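You operate a simulated robot arm through the tools that you are given. There is no shell and no other tool. Be economical: measure what you need, move in short steps, check, and stop when the job is done.

You run a simulated robot arm. Do the job below in one go: nothing can be reset, and whatever is moved stays where it is left.

## Task
Get the tee key out of the deck box and tighten the pink plate bolt.
Fine: free both clamps, lay the cover plate on the axle plate and leave the box open. Stand the key back where it stood in the box. Leave the brown bolt as it is. Mind fingers under the cover; drop neither cover nor key.

It is judged by the outcome, as a careful person would: the job done as asked, and still so three seconds after it is handed in. It fails if anything else is knocked over, pushed out of place, dropped, spilled or broken. A push-on lid holds only when it is set on centred and level and pressed home; a screw cap is set on level and turned clockwise until tight.

## Robot
A 5-joint arm with a two-finger parallel gripper, fixed in place. Base frame: the origin is at the foot of the arm, x ahead of it, y to its left, z up. Lengths are in m, angles in degrees, forces in N, time in s.
With the tool pointing down near the work surface it reaches from about 0.22 to 0.66 m from the base axis. Its first joint turns from -66.0 to 66.0 degrees. The tool tilts only in the upright plane through the base axis and itself; it spins freely about its own axis. Payload 2.9 kg.
The tool frame sits at the grasp point between the pads (the TCP): z along the fingers, y along the line on which they close. The tips reach 0.03 m beyond it. Largest opening 0.11 m; finger width 0.02, thickness 0.01; the body of the gripper, 0.048 by 0.112 m, starts 0.055 m behind the TCP.
Orientation is that of the tool frame in the base frame, as a unit quaternion [x, y, z, w]. With the fingers straight down and closing along the base's y, the tool's x points along the base's -x, its y along +y and its z along -z.

## Interface
- The arm moves only by the tool nudge_tool. Its argument "targets" is a list of rows, each a list of 7 numbers: the opening, from 0 (shut) to 1 (fully open), then the shift along the tool's x, y, z in mm, then the turn, a rotation vector about the tool's x, y, z in degrees. In form: [[gripper, dx, dy, dz, ax, ay, az], ...]. A call has 1 to 20 rows; each row is the pose to reach, as a shift and turn from the pose commanded when the call began, along the tool's axes at that moment. Each row takes 0.2 s and may step no farther than 0.05 m and 8.6 degrees from the row before; otherwise, or with a gripper value out of range, the whole call is refused. A pose out of reach is approached as far as the arm can. The call stops where the force on the tool passes 40 N (or 10 N more than at its start, if that is more) or the arm is blocked; 0.2 s more then pass. The fingers move at their own pace (about 0.108 m/s each) and stop on an object; they squeeze with about 37 N. The grip force told is the motor's: it shows also when the fingers shut on nothing. Time passes only in rows, and 0.2 s behind the last, so rows that repeat a pose let the fingers close. It gives the time, the measured TCP pose, the force on the tool (base axes), the opening and the grip force at its end, in the units of the frame above (readings bear some noise).
- Cameras (640 x 400 px; columns grow to the right, rows downward): "scene" is fixed at [0.0198, -0.4477, 0.5903]; the picture's right is [0.88, -0.48, 0.00], its down [-0.33, -0.60, -0.73] and it looks along [0.35, 0.64, -0.69] (base axes); focal length 214 px, centre (320, 200). "wrist" rides on the gripper at [0.072, 0.017, -0.103] in the tool frame; the picture's right is [-0.23, 0.97, 0.00], its down [-0.76, -0.18, -0.62] and it looks along [-0.61, -0.14, 0.78] (tool axes); focal length 222 px, centre (320, 200). There is no depth. A picture from a camera that has moved, and an enlarged one, comes with that camera's place and axes in the base frame and with its lens.
- grab_frame(camera): a new picture of that camera. The clock stands still meanwhile.
- close_up(camera, box): a new picture of the part [left, top, right, bottom] of that camera's present view, enlarged. The clock stands still meanwhile.
- sign_off(): hands the job in; it is judged then, once.

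Work in short steps. Places have to be worked out from the pictures, the camera data and where the tool is seen: move nearer, look again, correct. Check each grasp and each placing, and mend what went wrong. You have 120 turns and 68 pictures in all, those below and enlarged ones among them. Open the gripper and draw the arm clear of the work before you hand the job in, unless the task says otherwise; then end with one line.

The tools are called after "Emit:" as name(argument=value, ...) on one line, values as JSON. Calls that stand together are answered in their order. nudge_tool: Moves the arm, as the interface text tells. Its arguments: {"type":"object","properties":{"targets":{"type":"array","items":{"type":"array","items":{"type":"number"}}}},"required":["targets"]} The other tools are called the same way: grab_frame (camera) takes a picture; close_up (camera, box) takes an enlarged picture of a part of a camera's view; sign_off () hands the job in.

At the start:

```text
time_s: 0.0
position: [0.4566, -0.0437, 0.331]
orientation: [0.0, 1.0, 0.0, 0.0]
contact_force: [0.0, -0.4, 0.7]
gripper_width: 0.1101
grip_force: 0.2
```

scene: 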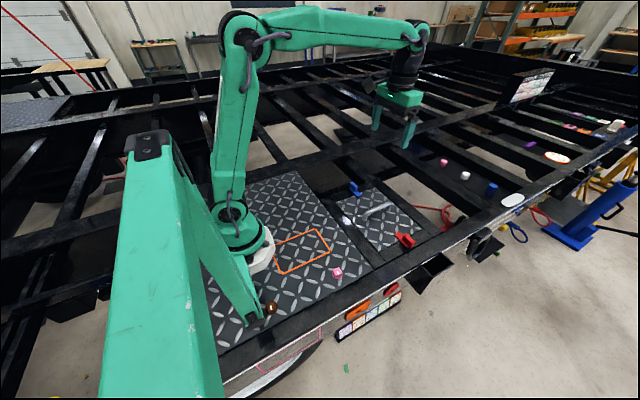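
wrist: 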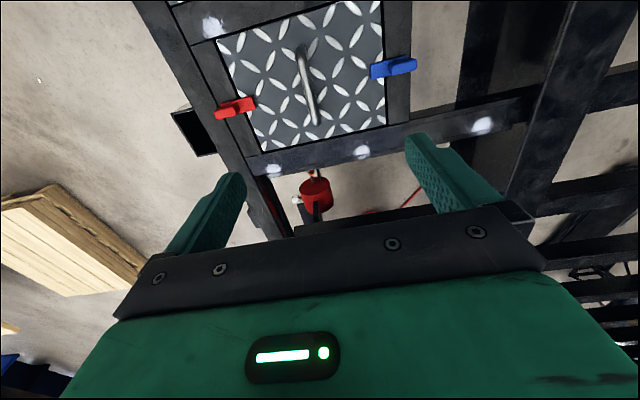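

The pictures show a small cover with a handle and red/blue clamps, and a large plate with an orange outline, a pink bolt and a brown bolt. I look closer before moving.

Emit:
close_up(camera="scene", box=[320, 160, 440, 260])

Emit:
close_up(camera="scene", box=[200, 190, 380, 330])

Emit:
close_up(camera="wrist", box=[180, 0, 440, 170])

```text
4.00 times, centred on (380, 210) of scene
camera zoom: at [0.0198, -0.4477, 0.5903], right [0.88, -0.48, 0.0], down [-0.33, -0.6, -0.73], along [0.35, 0.64, -0.69], focal length 858 px, centre (80, 160)
```

zoom: 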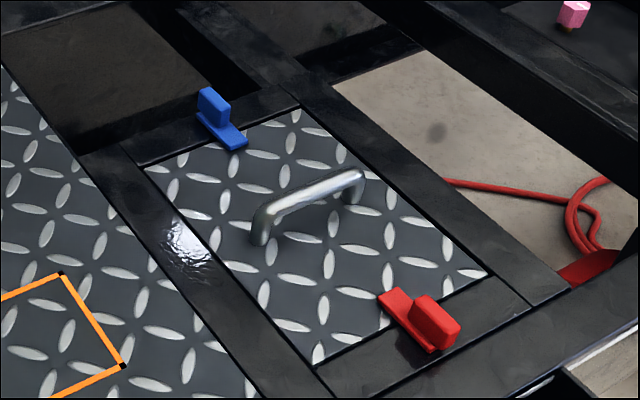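

```text
2.86 times, centred on (290, 260) of scene
camera zoom: at [0.0198, -0.4477, 0.5903], right [0.88, -0.48, 0.0], down [-0.33, -0.6, -0.73], along [0.35, 0.64, -0.69], focal length 613 px, centre (406, 29)
```

zoom: 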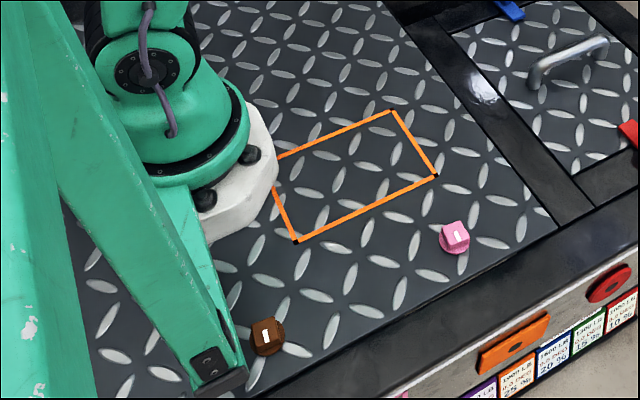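

```text
2.35 times, centred on (310, 85) of wrist
camera zoom: at [0.3837, -0.0275, 0.435], right [0.23, 0.97, 0.0], down [0.76, -0.18, 0.62], along [0.61, -0.14, -0.78], focal length 523 px, centre (344, 471)
```

zoom: 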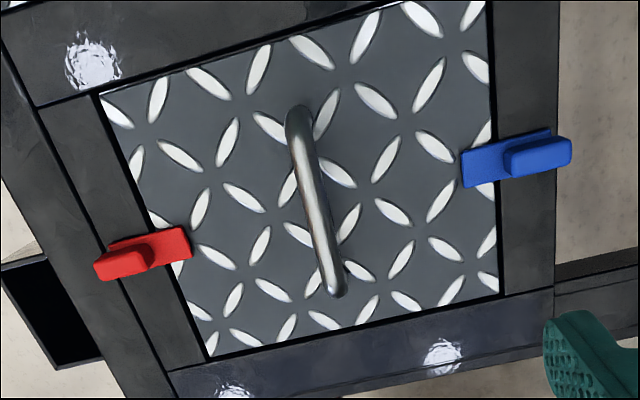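

Triangulating both views puts the cover top near z≈0.00, x 0.37–0.57, y −0.20–0.06, with the handle along x at about (0.47, −0.067). I look at finer details of the plates, labels and bolts.

Emit:
close_up(camera="scene", box=[255, 220, 355, 283])

Emit:
close_up(camera="scene", box=[230, 260, 410, 375])

Emit:
close_up(camera="scene", box=[420, 60, 640, 200])

```text
6.35 times, centred on (305, 252) of scene
camera zoom: at [0.0198, -0.4477, 0.5903], right [0.88, -0.48, 0.0], down [-0.33, -0.6, -0.73], along [0.35, 0.64, -0.69], focal length 1362 px, centre (415, -127)
```

zoom: 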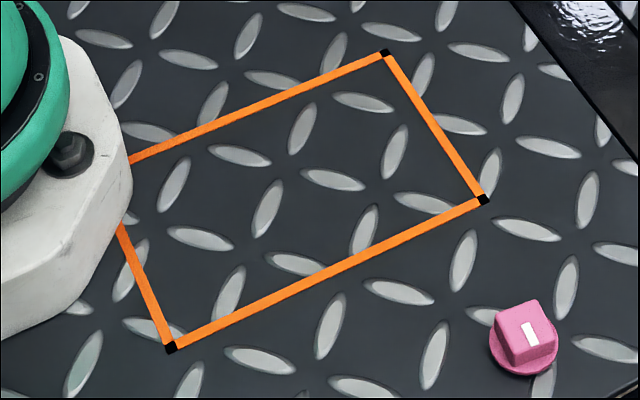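

```text
3.48 times, centred on (320, 318) of scene
camera zoom: at [0.0198, -0.4477, 0.5903], right [0.88, -0.48, 0.0], down [-0.33, -0.6, -0.73], along [0.35, 0.64, -0.69], focal length 746 px, centre (320, -209)
```

zoom: 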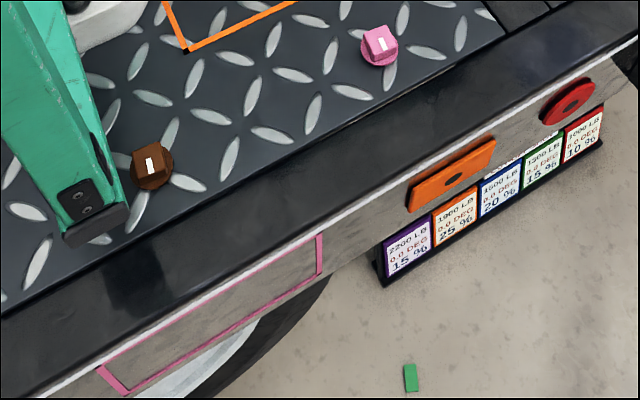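

```text
2.86 times, centred on (530, 130) of scene
camera zoom: at [0.0198, -0.4477, 0.5903], right [0.88, -0.48, 0.0], down [-0.33, -0.6, -0.73], along [0.35, 0.64, -0.69], focal length 613 px, centre (-280, 400)
```

zoom: 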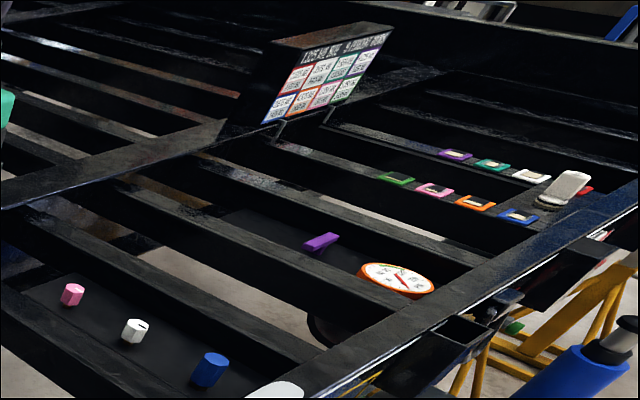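

I lower toward the red clamp for a closer look (camera behind tool looks forward-down).

Emit:
nudge_tool(targets=[[1, 10, -30, 30, 0, 0, 0], [1, 20, -60, 60, 0, 0, 0], [1, 30, -90, 90, 0, 0, 0], [1, 40, -120, 120, 0, 0, 0], [1, 56, -156, 160, 0, 0, 0], [1, 56, -156, 160, 0, 0, 0]])

Emit:
grab_frame(camera="wrist")

```text
refused: row 5 steps farther than a row can; nothing moved
```

```text
59 pictures are left
camera wrist: at [0.3837, -0.0275, 0.435], right [0.23, 0.97, 0.0], down [0.76, -0.18, 0.62], along [0.61, -0.14, -0.78], focal length 222 px, centre (320, 200)
```

wrist: 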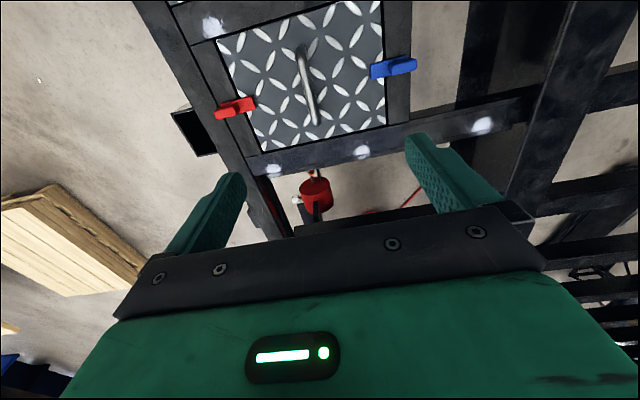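

The step was too large, nothing moved; I repeat with smaller rows.

Emit:
nudge_tool(targets=[[1, 10, -28, 28, 0, 0, 0], [1, 20, -56, 56, 0, 0, 0], [1, 30, -84, 84, 0, 0, 0], [1, 40, -112, 112, 0, 0, 0], [1, 50, -136, 136, 0, 0, 0], [1, 56, -156, 160, 0, 0, 0], [1, 56, -156, 160, 0, 0, 0]])

Emit:
grab_frame(camera="wrist")

```text
time_s: 1.6
position: [0.401, -0.1987, 0.1689]
orientation: [0.0, 1.0, -0.001, 0.0]
contact_force: [0.1, 0.0, -0.2]
gripper_width: 0.1101
grip_force: 0.0
```

```text
58 pictures are left
camera wrist: at [0.328, -0.1824, 0.2739], right [0.23, 0.97, 0.0], down [0.76, -0.18, 0.62], along [0.61, -0.14, -0.78], focal length 222 px, centre (320, 200)
```

wrist: 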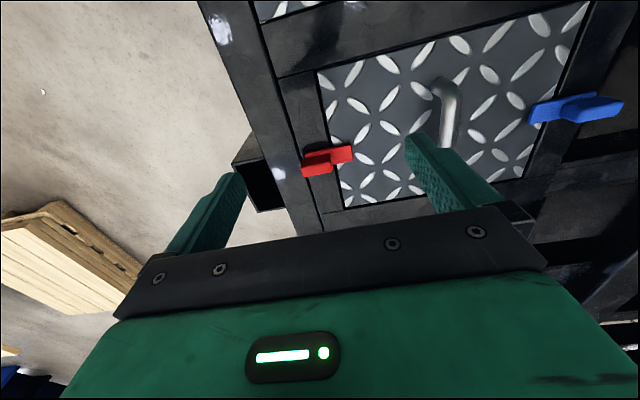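

I zoom on both clamps to see how they work.

Emit:
close_up(camera="wrist", box=[280, 130, 380, 193])

Emit:
close_up(camera="wrist", box=[510, 70, 640, 151])

Emit:
close_up(camera="scene", box=[385, 220, 425, 255])

```text
6.35 times, centred on (330, 162) of wrist
camera zoom: at [0.328, -0.1824, 0.2739], right [0.23, 0.97, 0.0], down [0.76, -0.18, 0.62], along [0.61, -0.14, -0.78], focal length 1410 px, centre (256, 444)
```

zoom: 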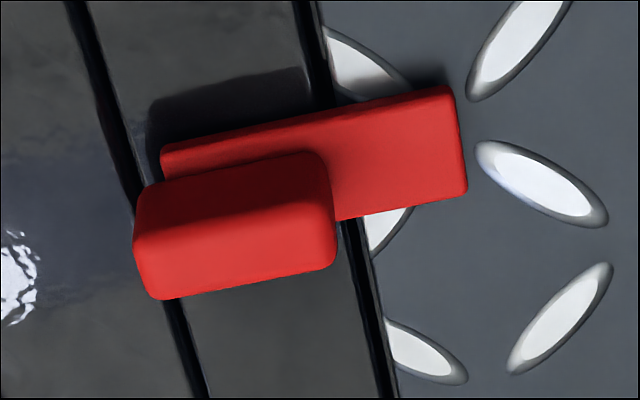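

```text
4.92 times, centred on (575, 110) of wrist
camera zoom: at [0.328, -0.1824, 0.2739], right [0.23, 0.97, 0.0], down [0.76, -0.18, 0.62], along [0.61, -0.14, -0.78], focal length 1094 px, centre (-935, 641)
```

zoom: 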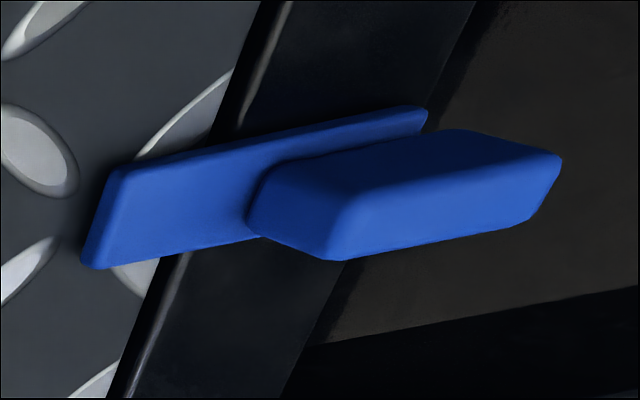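

```text
11.43 times, centred on (405, 238) of scene
camera zoom: at [0.0198, -0.4477, 0.5903], right [0.88, -0.48, 0.0], down [-0.33, -0.6, -0.73], along [0.35, 0.64, -0.69], focal length 2451 px, centre (-651, -229)
```

zoom: 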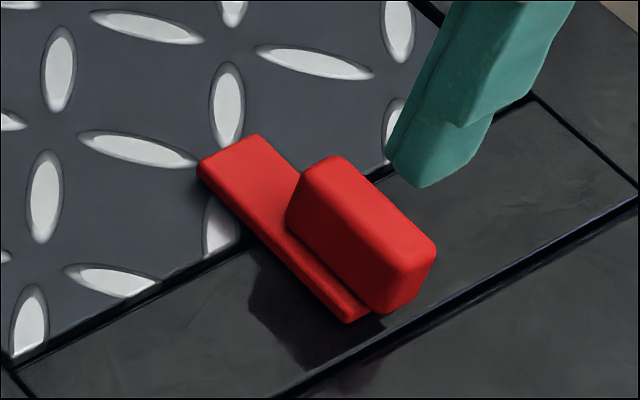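

Clamps are a flat tongue over the cover edge with an upright grip block at the outer end; red block ≈ (0.471, −0.220), top ≈ 0.03. I spin the tool 90° and go above it to grip the block along x.

Emit:
nudge_tool(targets=[[1, -7, -2, 6, 0, 0, 8.2], [1, -14, -4, 12, 0, 0, 16.4], [1, -21, -6, 18, 0, 0, 24.6], [1, -28, -8, 24, 0, 0, 32.8], [1, -35, -10, 30, 0, 0, 41], [1, -42, -12, 36, 0, 0, 49.2], [1, -49, -14, 42, 0, 0, 57.4], [1, -56, -16, 48, 0, 0, 65.6], [1, -63, -18, 54, 0, 0, 73.8], [1, -70, -21, 60, 0, 0, 82], [1, -70, -21, 69, 0, 0, 90], [1, -70, -21, 69, 0, 0, 90]])

Emit:
grab_frame(camera="wrist")

Emit:
close_up(camera="scene", box=[350, 170, 450, 270])

```text
time_s: 4.2
position: [0.4697, -0.2212, 0.1037]
orientation: [0.707, 0.707, 0.0, 0.0]
contact_force: [-1.1, -0.2, 0.6]
gripper_width: 0.1104
grip_force: 0.0
```

```text
54 pictures are left
camera wrist: at [0.4874, -0.1495, 0.2064], right [0.97, -0.23, 0.0], down [-0.18, -0.76, 0.62], along [-0.14, -0.61, -0.78], focal length 222 px, centre (320, 200)
```

wrist: 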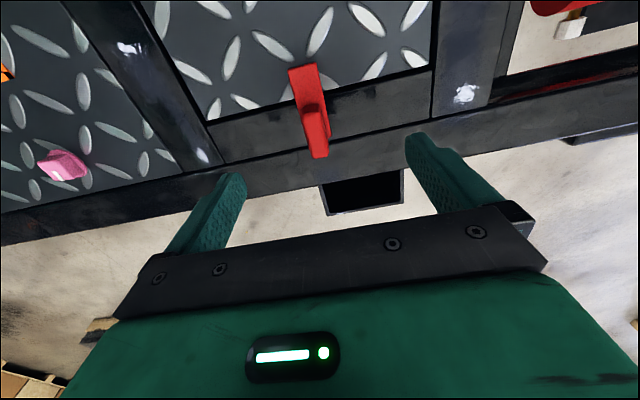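

```text
4.00 times, centred on (400, 220) of scene
camera zoom: at [0.0198, -0.4477, 0.5903], right [0.88, -0.48, 0.0], down [-0.33, -0.6, -0.73], along [0.35, 0.64, -0.69], focal length 858 px, centre (0, 120)
```

zoom: 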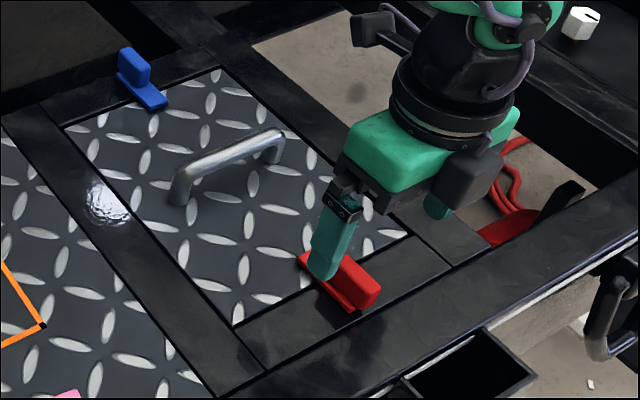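

The tool is centred over the red block (≈(0.469, −0.217)). I descend to z≈0.042 and close.

Emit:
nudge_tool(targets=[[1, 2, 0, 20, 0, 0, 0], [1, 2, 0, 40, 0, 0, 0], [1, 2, 0, 55, 0, 0, 0], [1, 2, 0, 62, 0, 0, 0], [0.5, 2, 0, 62, 0, 0, 0], [0, 2, 0, 62, 0, 0, 0], [0, 2, 0, 62, 0, 0, 0], [0, 2, 0, 62, 0, 0, 0]])

Emit:
grab_frame(camera="wrist")

```text
time_s: 6.0
position: [0.4679, -0.2187, 0.0393]
orientation: [0.708, 0.706, -0.001, -0.005]
contact_force: [-38.2, -2.5, 11.4]
gripper_width: 0.0157
grip_force: 45.1
```

```text
52 pictures are left
camera wrist: at [0.4855, -0.1469, 0.1435], right [0.97, -0.23, -0.01], down [-0.17, -0.76, 0.62], along [-0.15, -0.6, -0.78], focal length 222 px, centre (320, 200)
```

wrist: 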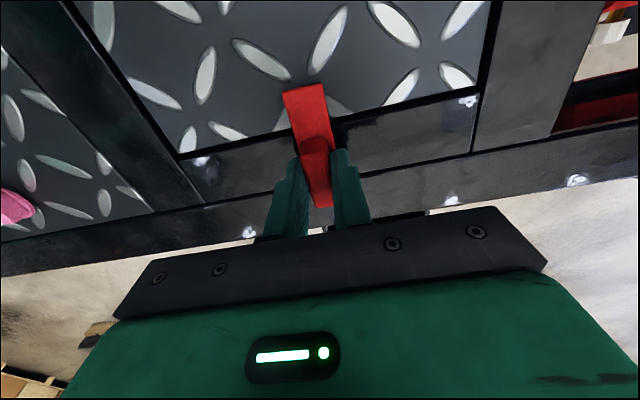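

Block gripped (15.7 mm), with a −38 N side force because the block sits ~3 mm to −x. I shift to relieve it.

Emit:
nudge_tool(targets=[[0, 0, -2, 0, 0, 0, 0], [0, 0, -3, 0, 0, 0, 0], [0, 0, -3, 0, 0, 0, 0]])

```text
time_s: 6.8
position: [0.4669, -0.2185, 0.0389]
orientation: [0.707, 0.707, 0.0, 0.0]
contact_force: [-17.2, -7.7, 0.9]
gripper_width: 0.016
grip_force: 44.6
```

Force is falling. I try a small turn of the clamp first to learn its motion.

Emit:
nudge_tool(targets=[[0, 0, -1.5, 0, 0, 0, 0], [0, 0, -1.5, 0, 0, 0, 6], [0, 0, -1.5, 0, 0, 0, 12], [0, 0, -1.5, 0, 0, 0, 18]])

Emit:
grab_frame(camera="wrist")

```text
time_s: 7.8
position: [0.4673, -0.2177, 0.0401]
orientation: [0.808, 0.589, 0.001, 0.001]
contact_force: [15.2, 7.9, -14.4]
gripper_width: 0.0225
grip_force: 45.5
```

```text
51 pictures are left
camera wrist: at [0.505, -0.1546, 0.1443], right [0.86, -0.51, 0.0], down [-0.4, -0.67, 0.62], along [-0.32, -0.54, -0.78], focal length 222 px, centre (320, 200)
```

wrist: 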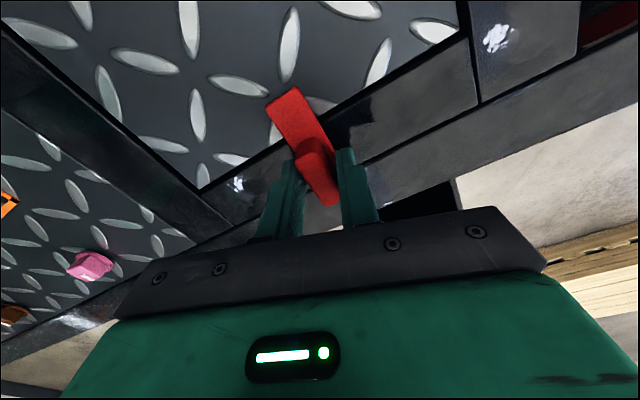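

The jaws twisted open on the block while the clamp stayed put: it does not turn that way. I turn back and try sliding it outward (−y).

Emit:
nudge_tool(targets=[[0, 0, 0, 0, 0, 0, -6], [0, 0, 0, 0, 0, 0, -12], [0, 0, 0, 0, 0, 0, -18], [0, 0, 0, 0, 0, 0, -18]])

Emit:
nudge_tool(targets=[[0, -4, 0, 0, 0, 0, 0], [0, -8, 0, 0, 0, 0, 0], [0, -12, 0, 0, 0, 0, 0], [0, -12, 0, 0, 0, 0, 0]])

Emit:
grab_frame(camera="wrist")

```text
time_s: 8.8
position: [0.4667, -0.2197, 0.0393]
orientation: [0.708, 0.706, 0.001, 0.003]
contact_force: [25.0, -9.9, -13.7]
gripper_width: 0.016
grip_force: 44.6
```

```text
time_s: 9.4
position: [0.4674, -0.2217, 0.0411]
orientation: [0.704, 0.71, 0.0, -0.002]
contact_force: [2.6, 1.3, -1.0]
gripper_width: 0.0156
grip_force: 45.3
stopped in row 3: the force on the tool passed its limit (the readings are from after the stop); the commanded pose is now the measured one
```

```text
50 pictures are left
camera wrist: at [0.4837, -0.1495, 0.1449], right [0.98, -0.22, 0.0], down [-0.17, -0.76, 0.62], along [-0.14, -0.61, -0.78], focal length 222 px, centre (320, 200)
```

wrist: 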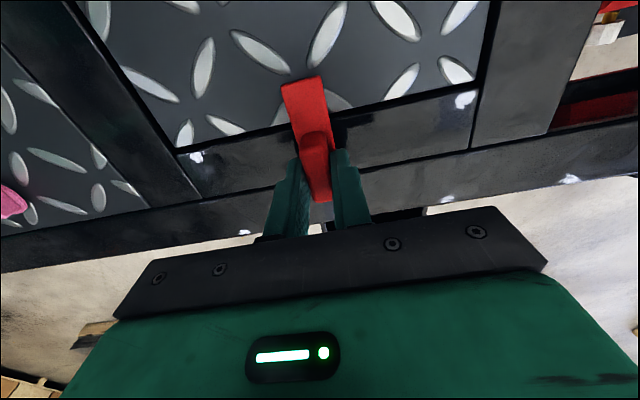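

It will not slide either. I try turning the other way.

Emit:
nudge_tool(targets=[[0, 0, 0, 0, 0, 0, -5], [0, 0, 0, 0, 0, 0, -10], [0, 0, 0, 0, 0, 0, -15], [0, 0, 0, 0, 0, 0, -20]])

Emit:
grab_frame(camera="wrist")

```text
time_s: 10.4
position: [0.4692, -0.2202, 0.0403]
orientation: [0.569, 0.822, -0.001, 0.001]
contact_force: [19.4, -4.6, -10.1]
gripper_width: 0.016
grip_force: 45.3
```

```text
49 pictures are left
camera wrist: at [0.4584, -0.148, 0.1448], right [0.99, 0.13, 0.0], down [0.1, -0.78, 0.62], along [0.08, -0.62, -0.78], focal length 222 px, centre (320, 200)
```

wrist: 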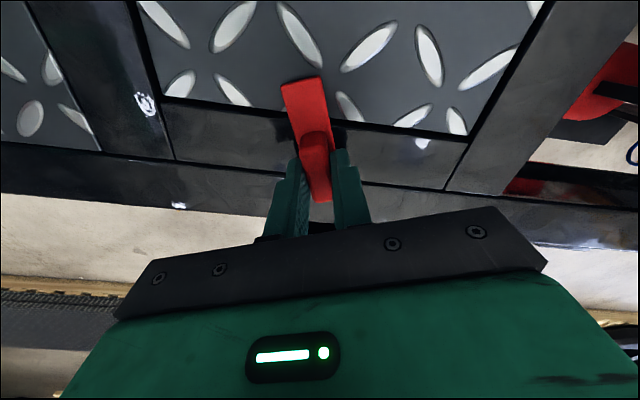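

This way (counter-clockwise from above) the clamp turns with the jaws. I continue, shifting slightly +x to follow the pivot.

Emit:
nudge_tool(targets=[[0, 0, 1.5, 0, 0, 0, -6], [0, 0, 2.5, 0, 0, 0, -12], [0, 0, 3, 0, 0, 0, -18], [0, 0, 3.5, 0, 0, 0, -24]])

```text
time_s: 11.4
position: [0.4694, -0.2201, 0.0401]
orientation: [0.387, 0.922, 0.0, -0.004]
contact_force: [-18.7, 2.5, 8.5]
gripper_width: 0.0158
grip_force: 45.3
```

The pivot is under the block; I undo part of the shift and turn on to 90°.

Emit:
nudge_tool(targets=[[0, 0.7, -1.6, 0, 0, 0, 0], [0, 0.7, -1.6, 0, 0, 0, -8], [0, 0.7, -1.6, 0, 0, 0, -16], [0, 0.7, -1.6, 0, 0, 0, -24], [0, 0.7, -1.6, 0, 0, 0, -32], [0, 0.7, -1.6, 0, 0, 0, -40], [0, 0.7, -1.6, 0, 0, 0, -46], [0, 0.7, -1.6, 0, 0, 0, -46]])

Emit:
close_up(camera="scene", box=[350, 170, 450, 270])

```text
time_s: 13.2
position: [0.4708, -0.2184, 0.0401]
orientation: [-0.007, 1.0, 0.001, -0.001]
contact_force: [16.2, 33.8, -4.7]
gripper_width: 0.0157
grip_force: 44.8
```

```text
4.00 times, centred on (400, 220) of scene
camera zoom: at [0.0199, -0.4478, 0.5903], right [0.88, -0.48, 0.0], down [-0.33, -0.6, -0.73], along [0.35, 0.64, -0.69], focal length 858 px, centre (0, 120)
```

zoom: 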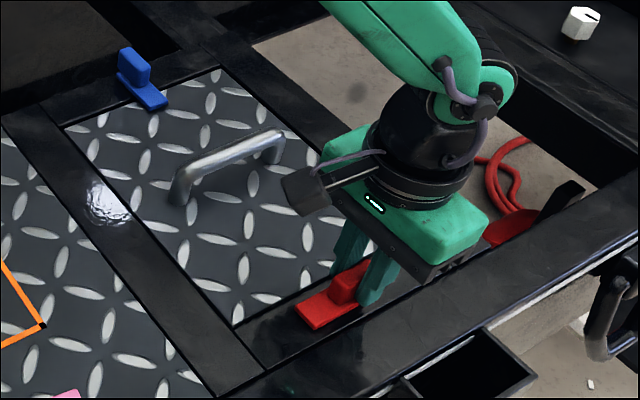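

The red clamp now lies along the frame, off the cover. I release, rise and look at the cover and blue clamp.

Emit:
nudge_tool(targets=[[0.4, 0, 0, 0, 0, 0, 0], [0.4, 0, 0, 0, 0, 0, 0], [0.4, 0, 0, -30, 0, 0, 0], [0.4, 0, 0, -70, 0, 0, 0], [0.4, 0, 0, -100, 0, 0, 0]])

Emit:
nudge_tool(targets=[[1, 0, 28, 0, 0, 0, 8.2], [1, 0, 56, 0, 0, 0, 16.4], [1, 0, 84, 0, 0, 0, 24.6], [1, 0, 112, 0, 0, 0, 32.8], [1, 0, 140, 0, 0, 0, 41], [1, 0, 168, 0, 0, 0, 49.2], [1, 0, 196, 0, 0, 0, 57.4], [1, 0, 224, 0, 0, 0, 65.6], [1, 0, 250, 0, 0, 0, 73.8], [1, 0, 275, 0, 0, 0, 82], [1, 0, 306, 10, 0, 0, 90], [1, 0, 306, 20, 0, 0, 90]])

Emit:
grab_frame(camera="wrist")

Emit:
close_up(camera="scene", box=[320, 160, 440, 260])

```text
time_s: 14.4
position: [0.47, -0.2208, 0.1399]
orientation: [-0.004, 1.0, 0.001, -0.002]
contact_force: [0.4, 0.0, 0.4]
gripper_width: 0.0441
grip_force: 0.1
```

```text
time_s: 17.0
position: [0.469, 0.0834, 0.1212]
orientation: [0.705, 0.709, -0.001, -0.002]
contact_force: [0.6, 0.5, -0.3]
gripper_width: 0.1102
grip_force: 0.0
```

```text
47 pictures are left
camera wrist: at [0.4848, 0.1564, 0.2244], right [0.98, -0.22, 0.0], down [-0.17, -0.76, 0.62], along [-0.14, -0.61, -0.78], focal length 222 px, centre (320, 200)
```

wrist: 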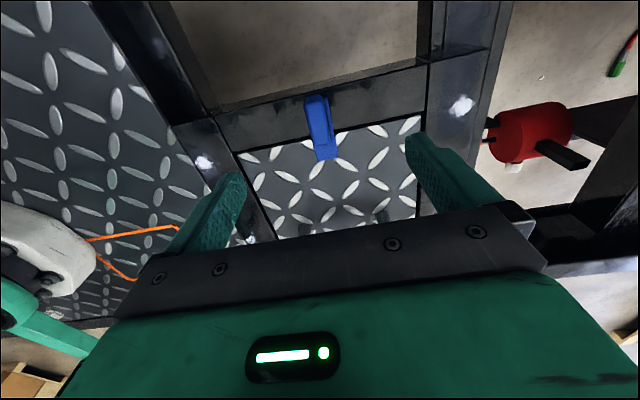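

```text
4.00 times, centred on (380, 210) of scene
camera zoom: at [0.0199, -0.4477, 0.5903], right [0.88, -0.48, 0.0], down [-0.33, -0.6, -0.73], along [0.35, 0.64, -0.69], focal length 858 px, centre (80, 160)
```

zoom: 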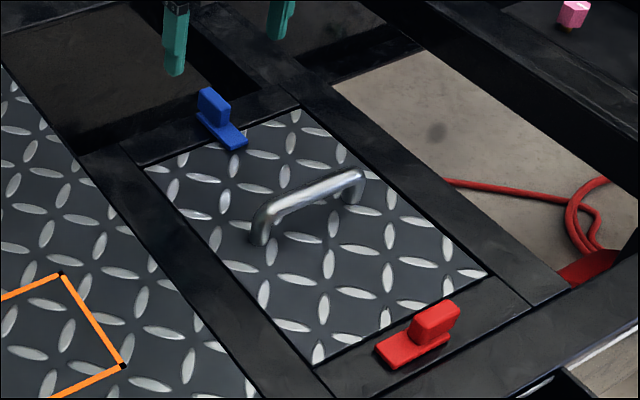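

Red is clearly off the cover. Blue block ≈ (0.467, 0.087); I descend and grip it.

Emit:
nudge_tool(targets=[[1, 4, -2, 30, 0, 0, 0], [1, 4, -2, 55, 0, 0, 0], [1, 4, -2, 72, 0, 0, 0], [1, 4, -2, 81, 0, 0, 0], [0.4, 4, -2, 81, 0, 0, 0], [0.1, 4, -2, 81, 0, 0, 0], [0, 4, -2, 81, 0, 0, 0], [0, 4, -2, 81, 0, 0, 0]])

Emit:
grab_frame(camera="wrist")

```text
time_s: 18.8
position: [0.4677, 0.0892, 0.0406]
orientation: [0.704, 0.71, 0.002, 0.001]
contact_force: [28.0, 1.1, -13.2]
gripper_width: 0.0157
grip_force: 45.2
```

```text
45 pictures are left
camera wrist: at [0.4829, 0.1611, 0.1447], right [0.98, -0.22, 0.01], down [-0.17, -0.76, 0.62], along [-0.13, -0.61, -0.78], focal length 222 px, centre (320, 200)
```

wrist: 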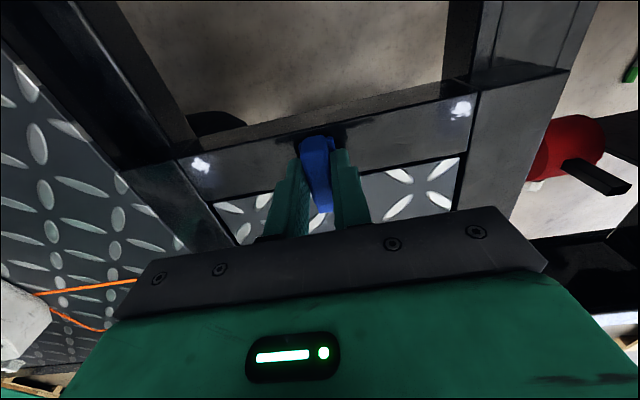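

Gripped. I centre it and try turning clockwise from above (the mirror of red).

Emit:
nudge_tool(targets=[[0, 0, 2, 0, 0, 0, 0], [0, 0, 2, 0, 0, 0, 5], [0, 0, 2, 0, 0, 0, 10], [0, 0, 2, 0, 0, 0, 15]])

```text
time_s: 19.8
position: [0.4665, 0.09, 0.0404]
orientation: [0.791, 0.612, 0.002, 0.001]
contact_force: [22.9, 8.7, -9.4]
gripper_width: 0.0206
grip_force: 45.2
```

Opening widened to 20.6 mm, so it does not turn this way; I reverse and turn counter-clockwise.

Emit:
nudge_tool(targets=[[0, 0, 0, 0, 0, 0, -8], [0, 0, 0, 0, 0, 0, -15], [0, 0, 0, 0, 0, 0, -15], [0, 0, 0, 0, 0, 0, -22], [0, 0, 0, 0, 0, 0, -29], [0, 0, 0, 0, 0, 0, -36]])

```text
time_s: 21.2
position: [0.4675, 0.0869, 0.0407]
orientation: [0.563, 0.827, 0.0, 0.001]
contact_force: [23.3, -26.5, 7.5]
gripper_width: 0.0155
grip_force: 45.0
```

It turns this way. I correct the offset (+x, −y) and turn on to 90°.

Emit:
nudge_tool(targets=[[0, -2, 0.7, 0, 0, 0, 0], [0, -3, 0.7, 0, 0, 0, -8], [0, -3, 0.7, 0, 0, 0, -16], [0, -3, 0.7, 0, 0, 0, -24], [0, -3, 0.7, 0, 0, 0, -32], [0, -3, 0.7, 0, 0, 0, -40]])

```text
time_s: 22.6
position: [0.4702, 0.0885, 0.0402]
orientation: [0.244, 0.97, 0.0, 0.0]
contact_force: [-0.1, 25.4, 25.5]
gripper_width: 0.0159
grip_force: 44.6
```

Emit:
nudge_tool(targets=[[0, 1, 1.8, -1, 0, 0, 0], [0, 1, 1.8, -1, 0, 0, -8], [0, 1, 1.8, -1, 0, 0, -16], [0, 1, 1.8, -1, 0, 0, -23], [0, 1, 1.8, -1, 0, 0, -29], [0, 1, 1.8, -1, 0, 0, -29]])

Emit:
close_up(camera="scene", box=[320, 160, 440, 260])

```text
time_s: 24.0
position: [0.4684, 0.0889, 0.0404]
orientation: [-0.005, 1.0, 0.0, 0.002]
contact_force: [22.3, 26.6, -15.9]
gripper_width: 0.0158
grip_force: 45.2
```

```text
4.00 times, centred on (380, 210) of scene
camera zoom: at [0.02, -0.4477, 0.5903], right [0.88, -0.48, 0.0], down [-0.33, -0.6, -0.73], along [0.35, 0.64, -0.69], focal length 858 px, centre (80, 160)
```

zoom: 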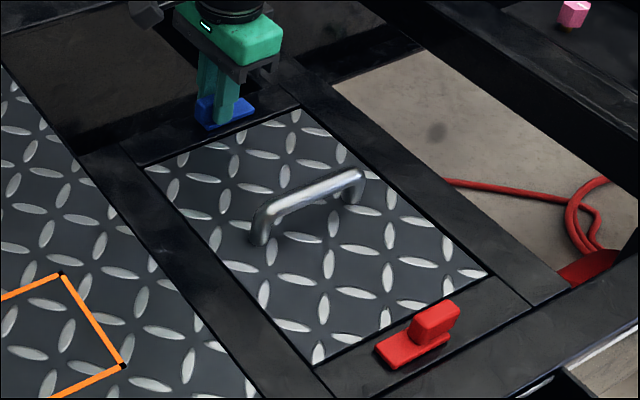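

Blue clamp is turned off too. I release, rise, and go above the handle for a check.

Emit:
nudge_tool(targets=[[0.4, 0, 0, 0, 0, 0, 0], [0.4, 0, 0, 0, 0, 0, 0], [0.4, 0, 0, -30, 0, 0, 0], [0.4, 0, 0, -60, 0, 0, 0], [0.4, 0, 0, -90, 0, 0, 0]])

Emit:
nudge_tool(targets=[[0.5, -1, -40, 0, 0, 0, 0], [0.5, -2, -80, 0, 0, 0, 0], [0.5, -2, -120, 0, 0, 0, 0], [0.5, -2, -157, 0, 0, 0, 0], [0.5, -2, -157, 0, 0, 0, 0]])

Emit:
grab_frame(camera="wrist")

Emit:
close_up(camera="scene", box=[320, 160, 440, 260])

```text
time_s: 25.2
position: [0.4676, 0.0878, 0.1311]
orientation: [-0.004, 1.0, 0.0, -0.002]
contact_force: [-0.4, -0.2, -0.1]
gripper_width: 0.0439
grip_force: 0.1
```

```text
time_s: 26.4
position: [0.4719, -0.0704, 0.1316]
orientation: [-0.005, 1.0, 0.001, -0.001]
contact_force: [0.9, -0.2, 0.3]
gripper_width: 0.055
grip_force: 0.0
```

```text
43 pictures are left
camera wrist: at [0.3992, -0.0529, 0.2357], right [0.22, 0.98, 0.0], down [0.76, -0.17, 0.62], along [0.61, -0.14, -0.78], focal length 222 px, centre (320, 200)
```

wrist: 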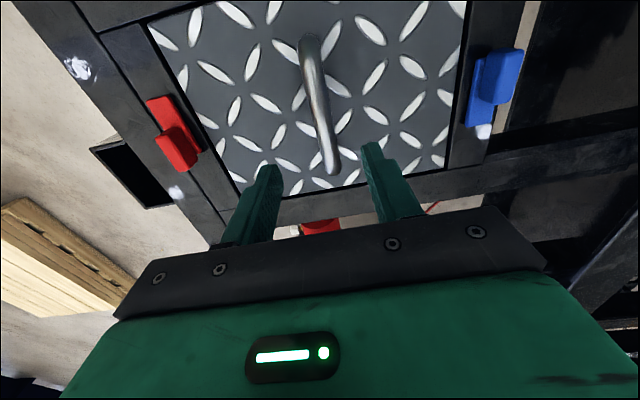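

```text
4.00 times, centred on (380, 210) of scene
camera zoom: at [0.0198, -0.4478, 0.5903], right [0.88, -0.48, 0.0], down [-0.33, -0.6, -0.73], along [0.35, 0.64, -0.69], focal length 858 px, centre (80, 160)
```

zoom: 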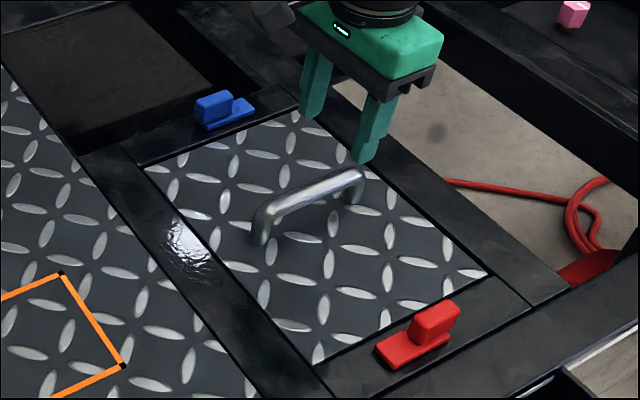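

Handle bar ≈ y −0.067, centre x ≈ 0.469, z ≈ 0.03; both clamps clear. I descend to z≈0.037 and grip.

Emit:
nudge_tool(targets=[[0.5, 3, 3.5, 30, 0, 0, 0], [0.5, 3, 3.5, 60, 0, 0, 0], [0.5, 3, 3.5, 82, 0, 0, 0], [0.5, 3, 3.5, 95, 0, 0, 0], [0.2, 3, 3.5, 95, 0, 0, 0], [0, 3, 3.5, 95, 0, 0, 0], [0, 3, 3.5, 95, 0, 0, 0]])

```text
time_s: 28.0
position: [0.469, -0.0643, 0.0368]
orientation: [-0.004, 1.0, 0.0, 0.0]
contact_force: [-0.5, -1.0, -0.2]
gripper_width: 0.0174
grip_force: 36.9
```

Handle gripped (17 mm). I lift slowly 30 mm and check.

Emit:
nudge_tool(targets=[[0, 0, 0, -5, 0, 0, 0], [0, 0, 0, -12, 0, 0, 0], [0, 0, 0, -20, 0, 0, 0], [0, 0, 0, -30, 0, 0, 0], [0, 0, 0, -30, 0, 0, 0]])

Emit:
grab_frame(camera="scene")

```text
time_s: 29.2
position: [0.4674, -0.0646, 0.0656]
orientation: [-0.005, 1.0, -0.001, -0.002]
contact_force: [0.3, 0.2, -5.4]
gripper_width: 0.0173
grip_force: 37.7
```

```text
41 pictures are left
```

scene: 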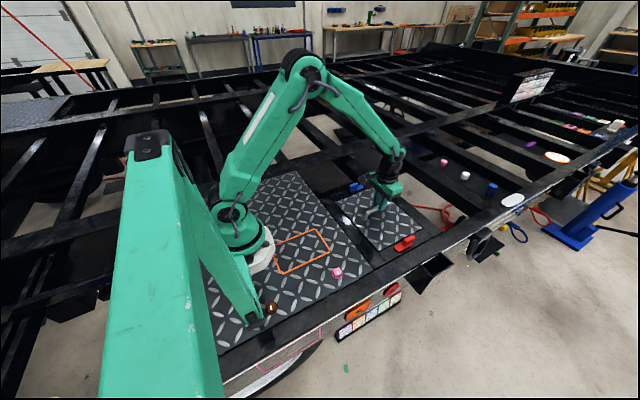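

The cover is held (≈5.4 N). I raise it to z≈0.15 and carry it to +y at arm's length first, away from the base.

Emit:
nudge_tool(targets=[[0, 0, 0, -25, 0, 0, 0], [0, 0, 0, -50, 0, 0, 0], [0, 0, 0, -75, 0, 0, 0], [0, 5, 20, -85, 0, 0, 0], [0, 10, 45, -85, 0, 0, 0], [0, 15, 70, -85, 0, 0, 0], [0, 20, 95, -85, 0, 0, 0], [0, 30, 120, -85, 0, 0, 0], [0, 40, 145, -85, 0, 0, 0], [0, 50, 170, -85, 0, 0, 0], [0, 65, 195, -85, 0, 0, 0], [0, 80, 220, -85, 0, 0, 0], [0, 100, 240, -85, 0, 0, 0], [0, 100, 240, -85, 0, 0, 0]])

Emit:
grab_frame(camera="scene")

Emit:
grab_frame(camera="wrist")

```text
time_s: 32.2
position: [0.3677, 0.1736, 0.1499]
orientation: [-0.004, 1.0, 0.0, -0.001]
contact_force: [0.6, -0.1, -5.4]
gripper_width: 0.0174
grip_force: 36.7
```

```text
40 pictures are left
```

scene: 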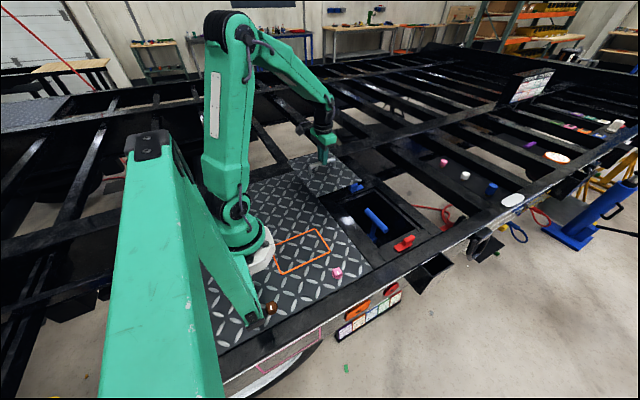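

```text
39 pictures are left
camera wrist: at [0.2949, 0.1895, 0.255], right [0.22, 0.98, 0.0], down [0.76, -0.17, 0.62], along [0.61, -0.14, -0.78], focal length 222 px, centre (320, 200)
```

wrist: 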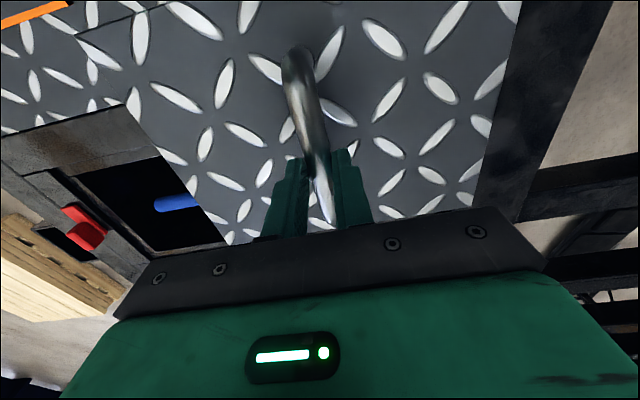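

Box open with a blue tee handle inside. I carry the cover to (0.205, 0.175) over the axle plate's clear side.

Emit:
nudge_tool(targets=[[0, 20, 0, 0, 0, 0, 0], [0, 40, 0, 0, 0, 0, 0], [0, 60, 0, 0, 0, 0, 0], [0, 80, 1, 0, 0, 0, 0], [0, 100, 1, 0, 0, 0, 0], [0, 120, 1, 0, 0, 0, 0], [0, 140, 1, 0, 0, 0, 0], [0, 160, 1, 0, 0, 0, 0], [0, 163, 1, 0, 0, 0, 0], [0, 163, 1, 0, 0, 0, 0]])

Emit:
grab_frame(camera="scene")

```text
time_s: 34.4
position: [0.204, 0.1749, 0.1525]
orientation: [-0.004, 1.0, -0.001, 0.0]
contact_force: [0.9, -0.2, -5.1]
gripper_width: 0.0175
grip_force: 36.7
```

```text
38 pictures are left
```

scene: 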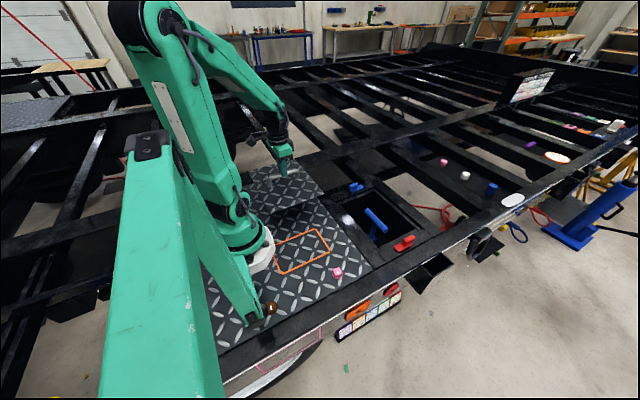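

Held steady. I lower it: quick to z≈0.06, then gently until contact.

Emit:
nudge_tool(targets=[[0, 0, 0, 20, 0, 0, 0], [0, 0, 0, 40, 0, 0, 0], [0, 0, 0, 60, 0, 0, 0], [0, 0, 0, 80, 0, 0, 0], [0, 0, 0, 92, 0, 0, 0], [0, 0, 0, 92, 0, 0, 0]])

Emit:
close_up(camera="scene", box=[220, 140, 380, 250])

```text
time_s: 35.8
position: [0.2058, 0.1762, 0.0612]
orientation: [-0.005, 1.0, 0.002, 0.003]
contact_force: [5.3, 0.9, 27.7]
gripper_width: 0.0173
grip_force: 36.9
```

```text
3.64 times, centred on (300, 195) of scene
camera zoom: at [0.0198, -0.4478, 0.5903], right [0.88, -0.48, 0.0], down [-0.33, -0.6, -0.73], along [0.35, 0.64, -0.69], focal length 780 px, centre (393, 218)
```

zoom: 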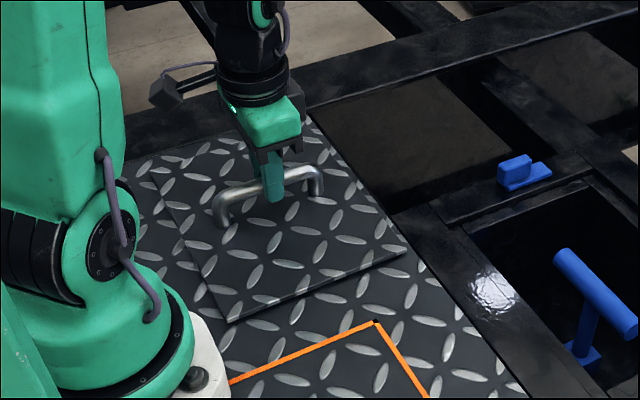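

Contact came at z≈0.061, earlier than I expected; I inspect what the cover rests on before releasing.

Emit:
close_up(camera="scene", box=[250, 160, 330, 210])

Emit:
grab_frame(camera="wrist")

Emit:
close_up(camera="scene", box=[260, 195, 340, 245])

```text
8.00 times, centred on (290, 185) of scene
camera zoom: at [0.0198, -0.4478, 0.5903], right [0.88, -0.48, 0.0], down [-0.33, -0.6, -0.73], along [0.35, 0.64, -0.69], focal length 1716 px, centre (560, 320)
```

zoom: 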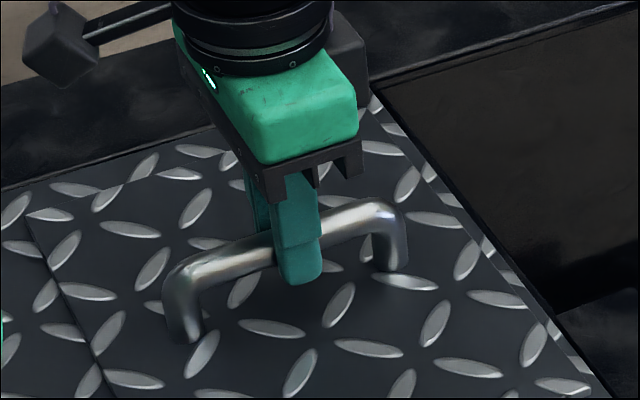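

```text
35 pictures are left
camera wrist: at [0.1322, 0.1921, 0.1642], right [0.22, 0.98, 0.01], down [0.76, -0.17, 0.63], along [0.61, -0.13, -0.78], focal length 222 px, centre (320, 200)
```

wrist: 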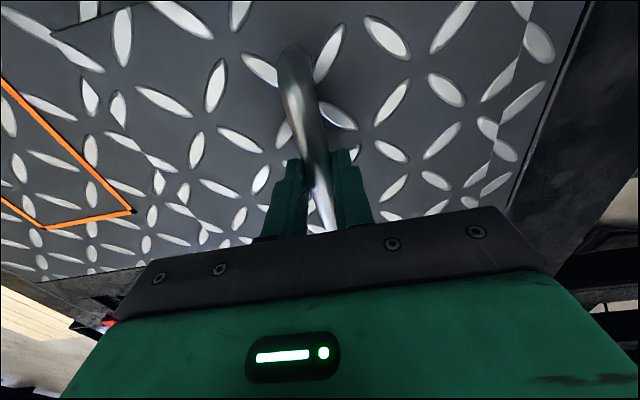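

```text
8.00 times, centred on (300, 220) of scene
camera zoom: at [0.0198, -0.4478, 0.5903], right [0.88, -0.48, 0.0], down [-0.33, -0.6, -0.73], along [0.35, 0.64, -0.69], focal length 1716 px, centre (480, 40)
```

zoom: 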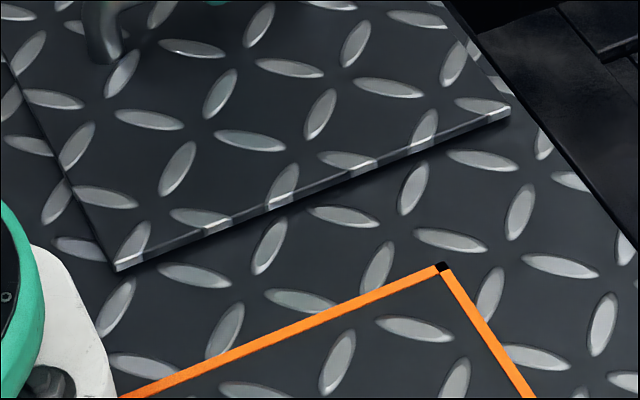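

The visible edge and triangulation (cover top ≈ z 0.008 at the near corner) suggest it is lying on the plate. I press 2 mm more to see whether the contact is firm.

Emit:
nudge_tool(targets=[[0, 0, 0, 1, 0, 0, 0], [0, 0, 0, 2, 0, 0, 0], [0, 0, 0, 2, 0, 0, 0]])

Emit:
close_up(camera="wrist", box=[250, 30, 390, 240])

```text
time_s: 36.6
position: [0.2037, 0.1752, 0.0587]
orientation: [-0.005, 1.0, 0.001, 0.001]
contact_force: [10.4, -0.3, 25.2]
gripper_width: 0.0177
grip_force: 36.8
```

```text
1.90 times, centred on (320, 135) of wrist
camera zoom: at [0.1317, 0.1914, 0.162], right [0.22, 0.98, 0.0], down [0.76, -0.17, 0.62], along [0.61, -0.14, -0.78], focal length 423 px, centre (320, 324)
```

zoom: 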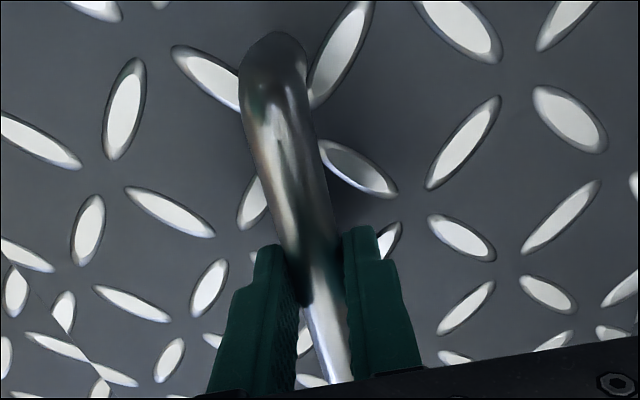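

All four cover corners compute to z≈0.006 with the expected outline, so it lies flat on the plate. I release and rise, then verify.

Emit:
nudge_tool(targets=[[0.1, 0, 0, 0, 0, 0, 0], [0.2, 0, 0, 0, 0, 0, 0], [0.4, 0, 0, 0, 0, 0, 0], [0.4, 0, 0, -30, 0, 0, 0], [0.4, 0, 0, -70, 0, 0, 0], [0.4, 0, 0, -110, 0, 0, 0]])

Emit:
close_up(camera="scene", box=[230, 150, 350, 240])

```text
time_s: 38.0
position: [0.2042, 0.172, 0.168]
orientation: [-0.004, 1.0, -0.002, -0.001]
contact_force: [0.0, 0.4, 0.1]
gripper_width: 0.0441
grip_force: 0.1
```

```text
4.44 times, centred on (290, 195) of scene
camera zoom: at [0.0199, -0.4477, 0.5903], right [0.88, -0.48, 0.0], down [-0.33, -0.6, -0.73], along [0.35, 0.64, -0.69], focal length 953 px, centre (453, 222)
```

zoom: 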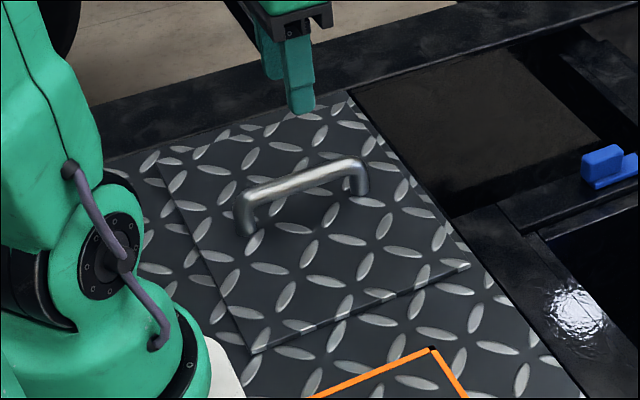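

The cover lies flat on the plate. Now I go over the open box to look at the key.

Emit:
nudge_tool(targets=[[0.5, -10, -10, -30, 0, 0, 0], [0.5, -35, -35, -50, 0, 0, 0], [0.5, -60, -60, -60, 0, 0, 0], [0.5, -85, -85, -70, 0, 0, 0], [0.5, -110, -115, -80, 0, 0, 0], [0.5, -135, -145, -82, 0, 0, 0], [0.5, -160, -175, -82, 0, 0, 0], [0.5, -190, -205, -82, 0, 0, 0], [0.5, -220, -235, -82, 0, 0, 0], [0.5, -226, -242, -82, 0, 0, 0], [0.5, -226, -242, -82, 0, 0, 0]])

Emit:
grab_frame(camera="wrist")

Emit:
close_up(camera="scene", box=[335, 180, 425, 260])

```text
time_s: 40.4
position: [0.4317, -0.0663, 0.2499]
orientation: [-0.005, 1.0, 0.0, -0.002]
contact_force: [-0.7, -0.8, 0.9]
gripper_width: 0.055
grip_force: 0.1
```

```text
31 pictures are left
camera wrist: at [0.3598, -0.0505, 0.3533], right [0.22, 0.98, 0.0], down [0.76, -0.17, 0.62], along [0.61, -0.14, -0.78], focal length 222 px, centre (320, 200)
```

wrist: 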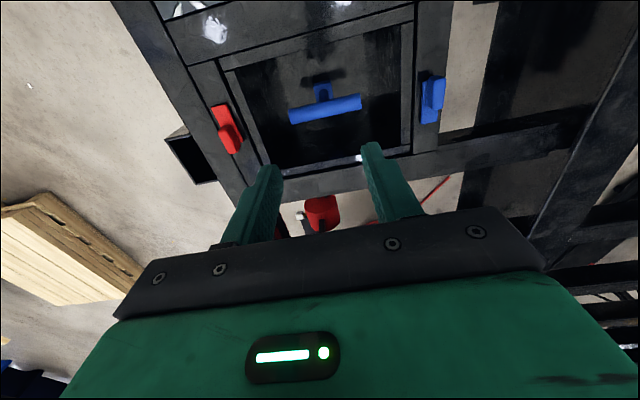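

```text
5.00 times, centred on (380, 220) of scene
camera zoom: at [0.0199, -0.4477, 0.5903], right [0.88, -0.48, 0.0], down [-0.33, -0.6, -0.73], along [0.35, 0.64, -0.69], focal length 1072 px, centre (20, 100)
```

zoom: 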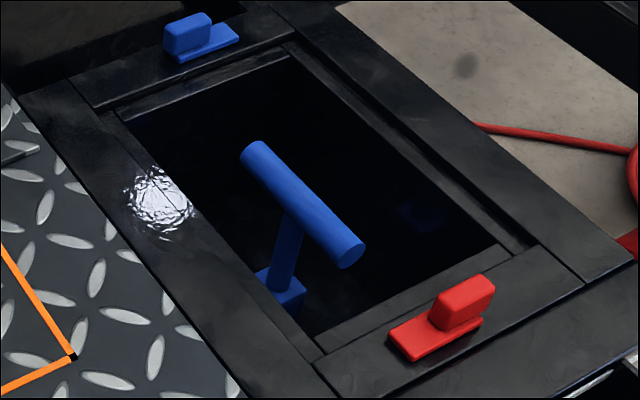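

The tee bar runs along y from about −0.126 to −0.015 at x≈0.471, z≈−0.03; the stem goes down near y −0.07. I spin 90° and hover over it.

Emit:
nudge_tool(targets=[[0.6, -4, 0, 10, 0, 0, 8.2], [0.6, -8, 0, 20, 0, 0, 16.4], [0.6, -12, 0, 30, 0, 0, 24.6], [0.6, -16, 0, 45, 0, 0, 32.8], [0.6, -20, -1, 60, 0, 0, 41], [0.6, -25, -1, 75, 0, 0, 49.2], [0.6, -30, -2, 90, 0, 0, 57.4], [0.6, -35, -3, 105, 0, 0, 65.6], [0.6, -39, -4, 120, 0, 0, 73.8], [0.6, -39, -4, 135, 0, 0, 82], [0.6, -39, -4, 150, 0, 0, 90], [0.6, -39, -4, 150, 0, 0, 90]])

Emit:
grab_frame(camera="wrist")

Emit:
close_up(camera="scene", box=[335, 180, 425, 260])

```text
time_s: 43.0
position: [0.4716, -0.0694, 0.0984]
orientation: [0.705, 0.71, -0.001, -0.001]
contact_force: [-0.1, 0.3, 0.2]
gripper_width: 0.0663
grip_force: 0.0
```

```text
29 pictures are left
camera wrist: at [0.4868, 0.0024, 0.2028], right [0.98, -0.22, 0.0], down [-0.17, -0.76, 0.62], along [-0.14, -0.61, -0.78], focal length 222 px, centre (320, 200)
```

wrist: 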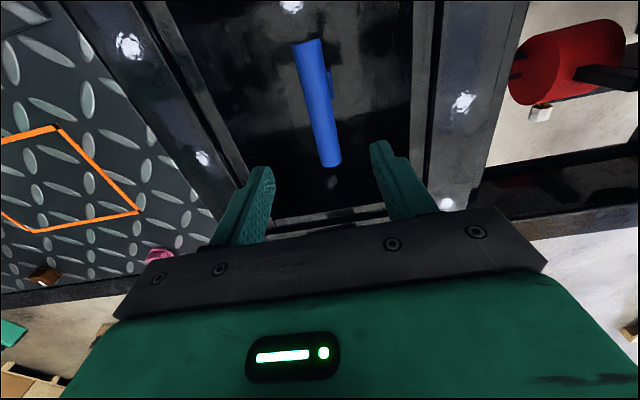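

```text
5.00 times, centred on (380, 220) of scene
camera zoom: at [0.0198, -0.4477, 0.5903], right [0.88, -0.48, 0.0], down [-0.33, -0.6, -0.73], along [0.35, 0.64, -0.69], focal length 1072 px, centre (20, 100)
```

zoom: 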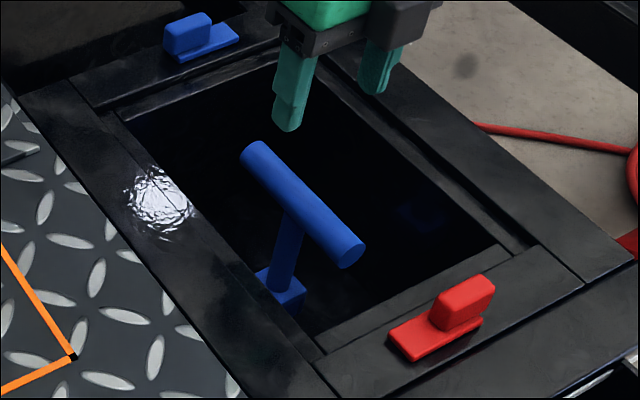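

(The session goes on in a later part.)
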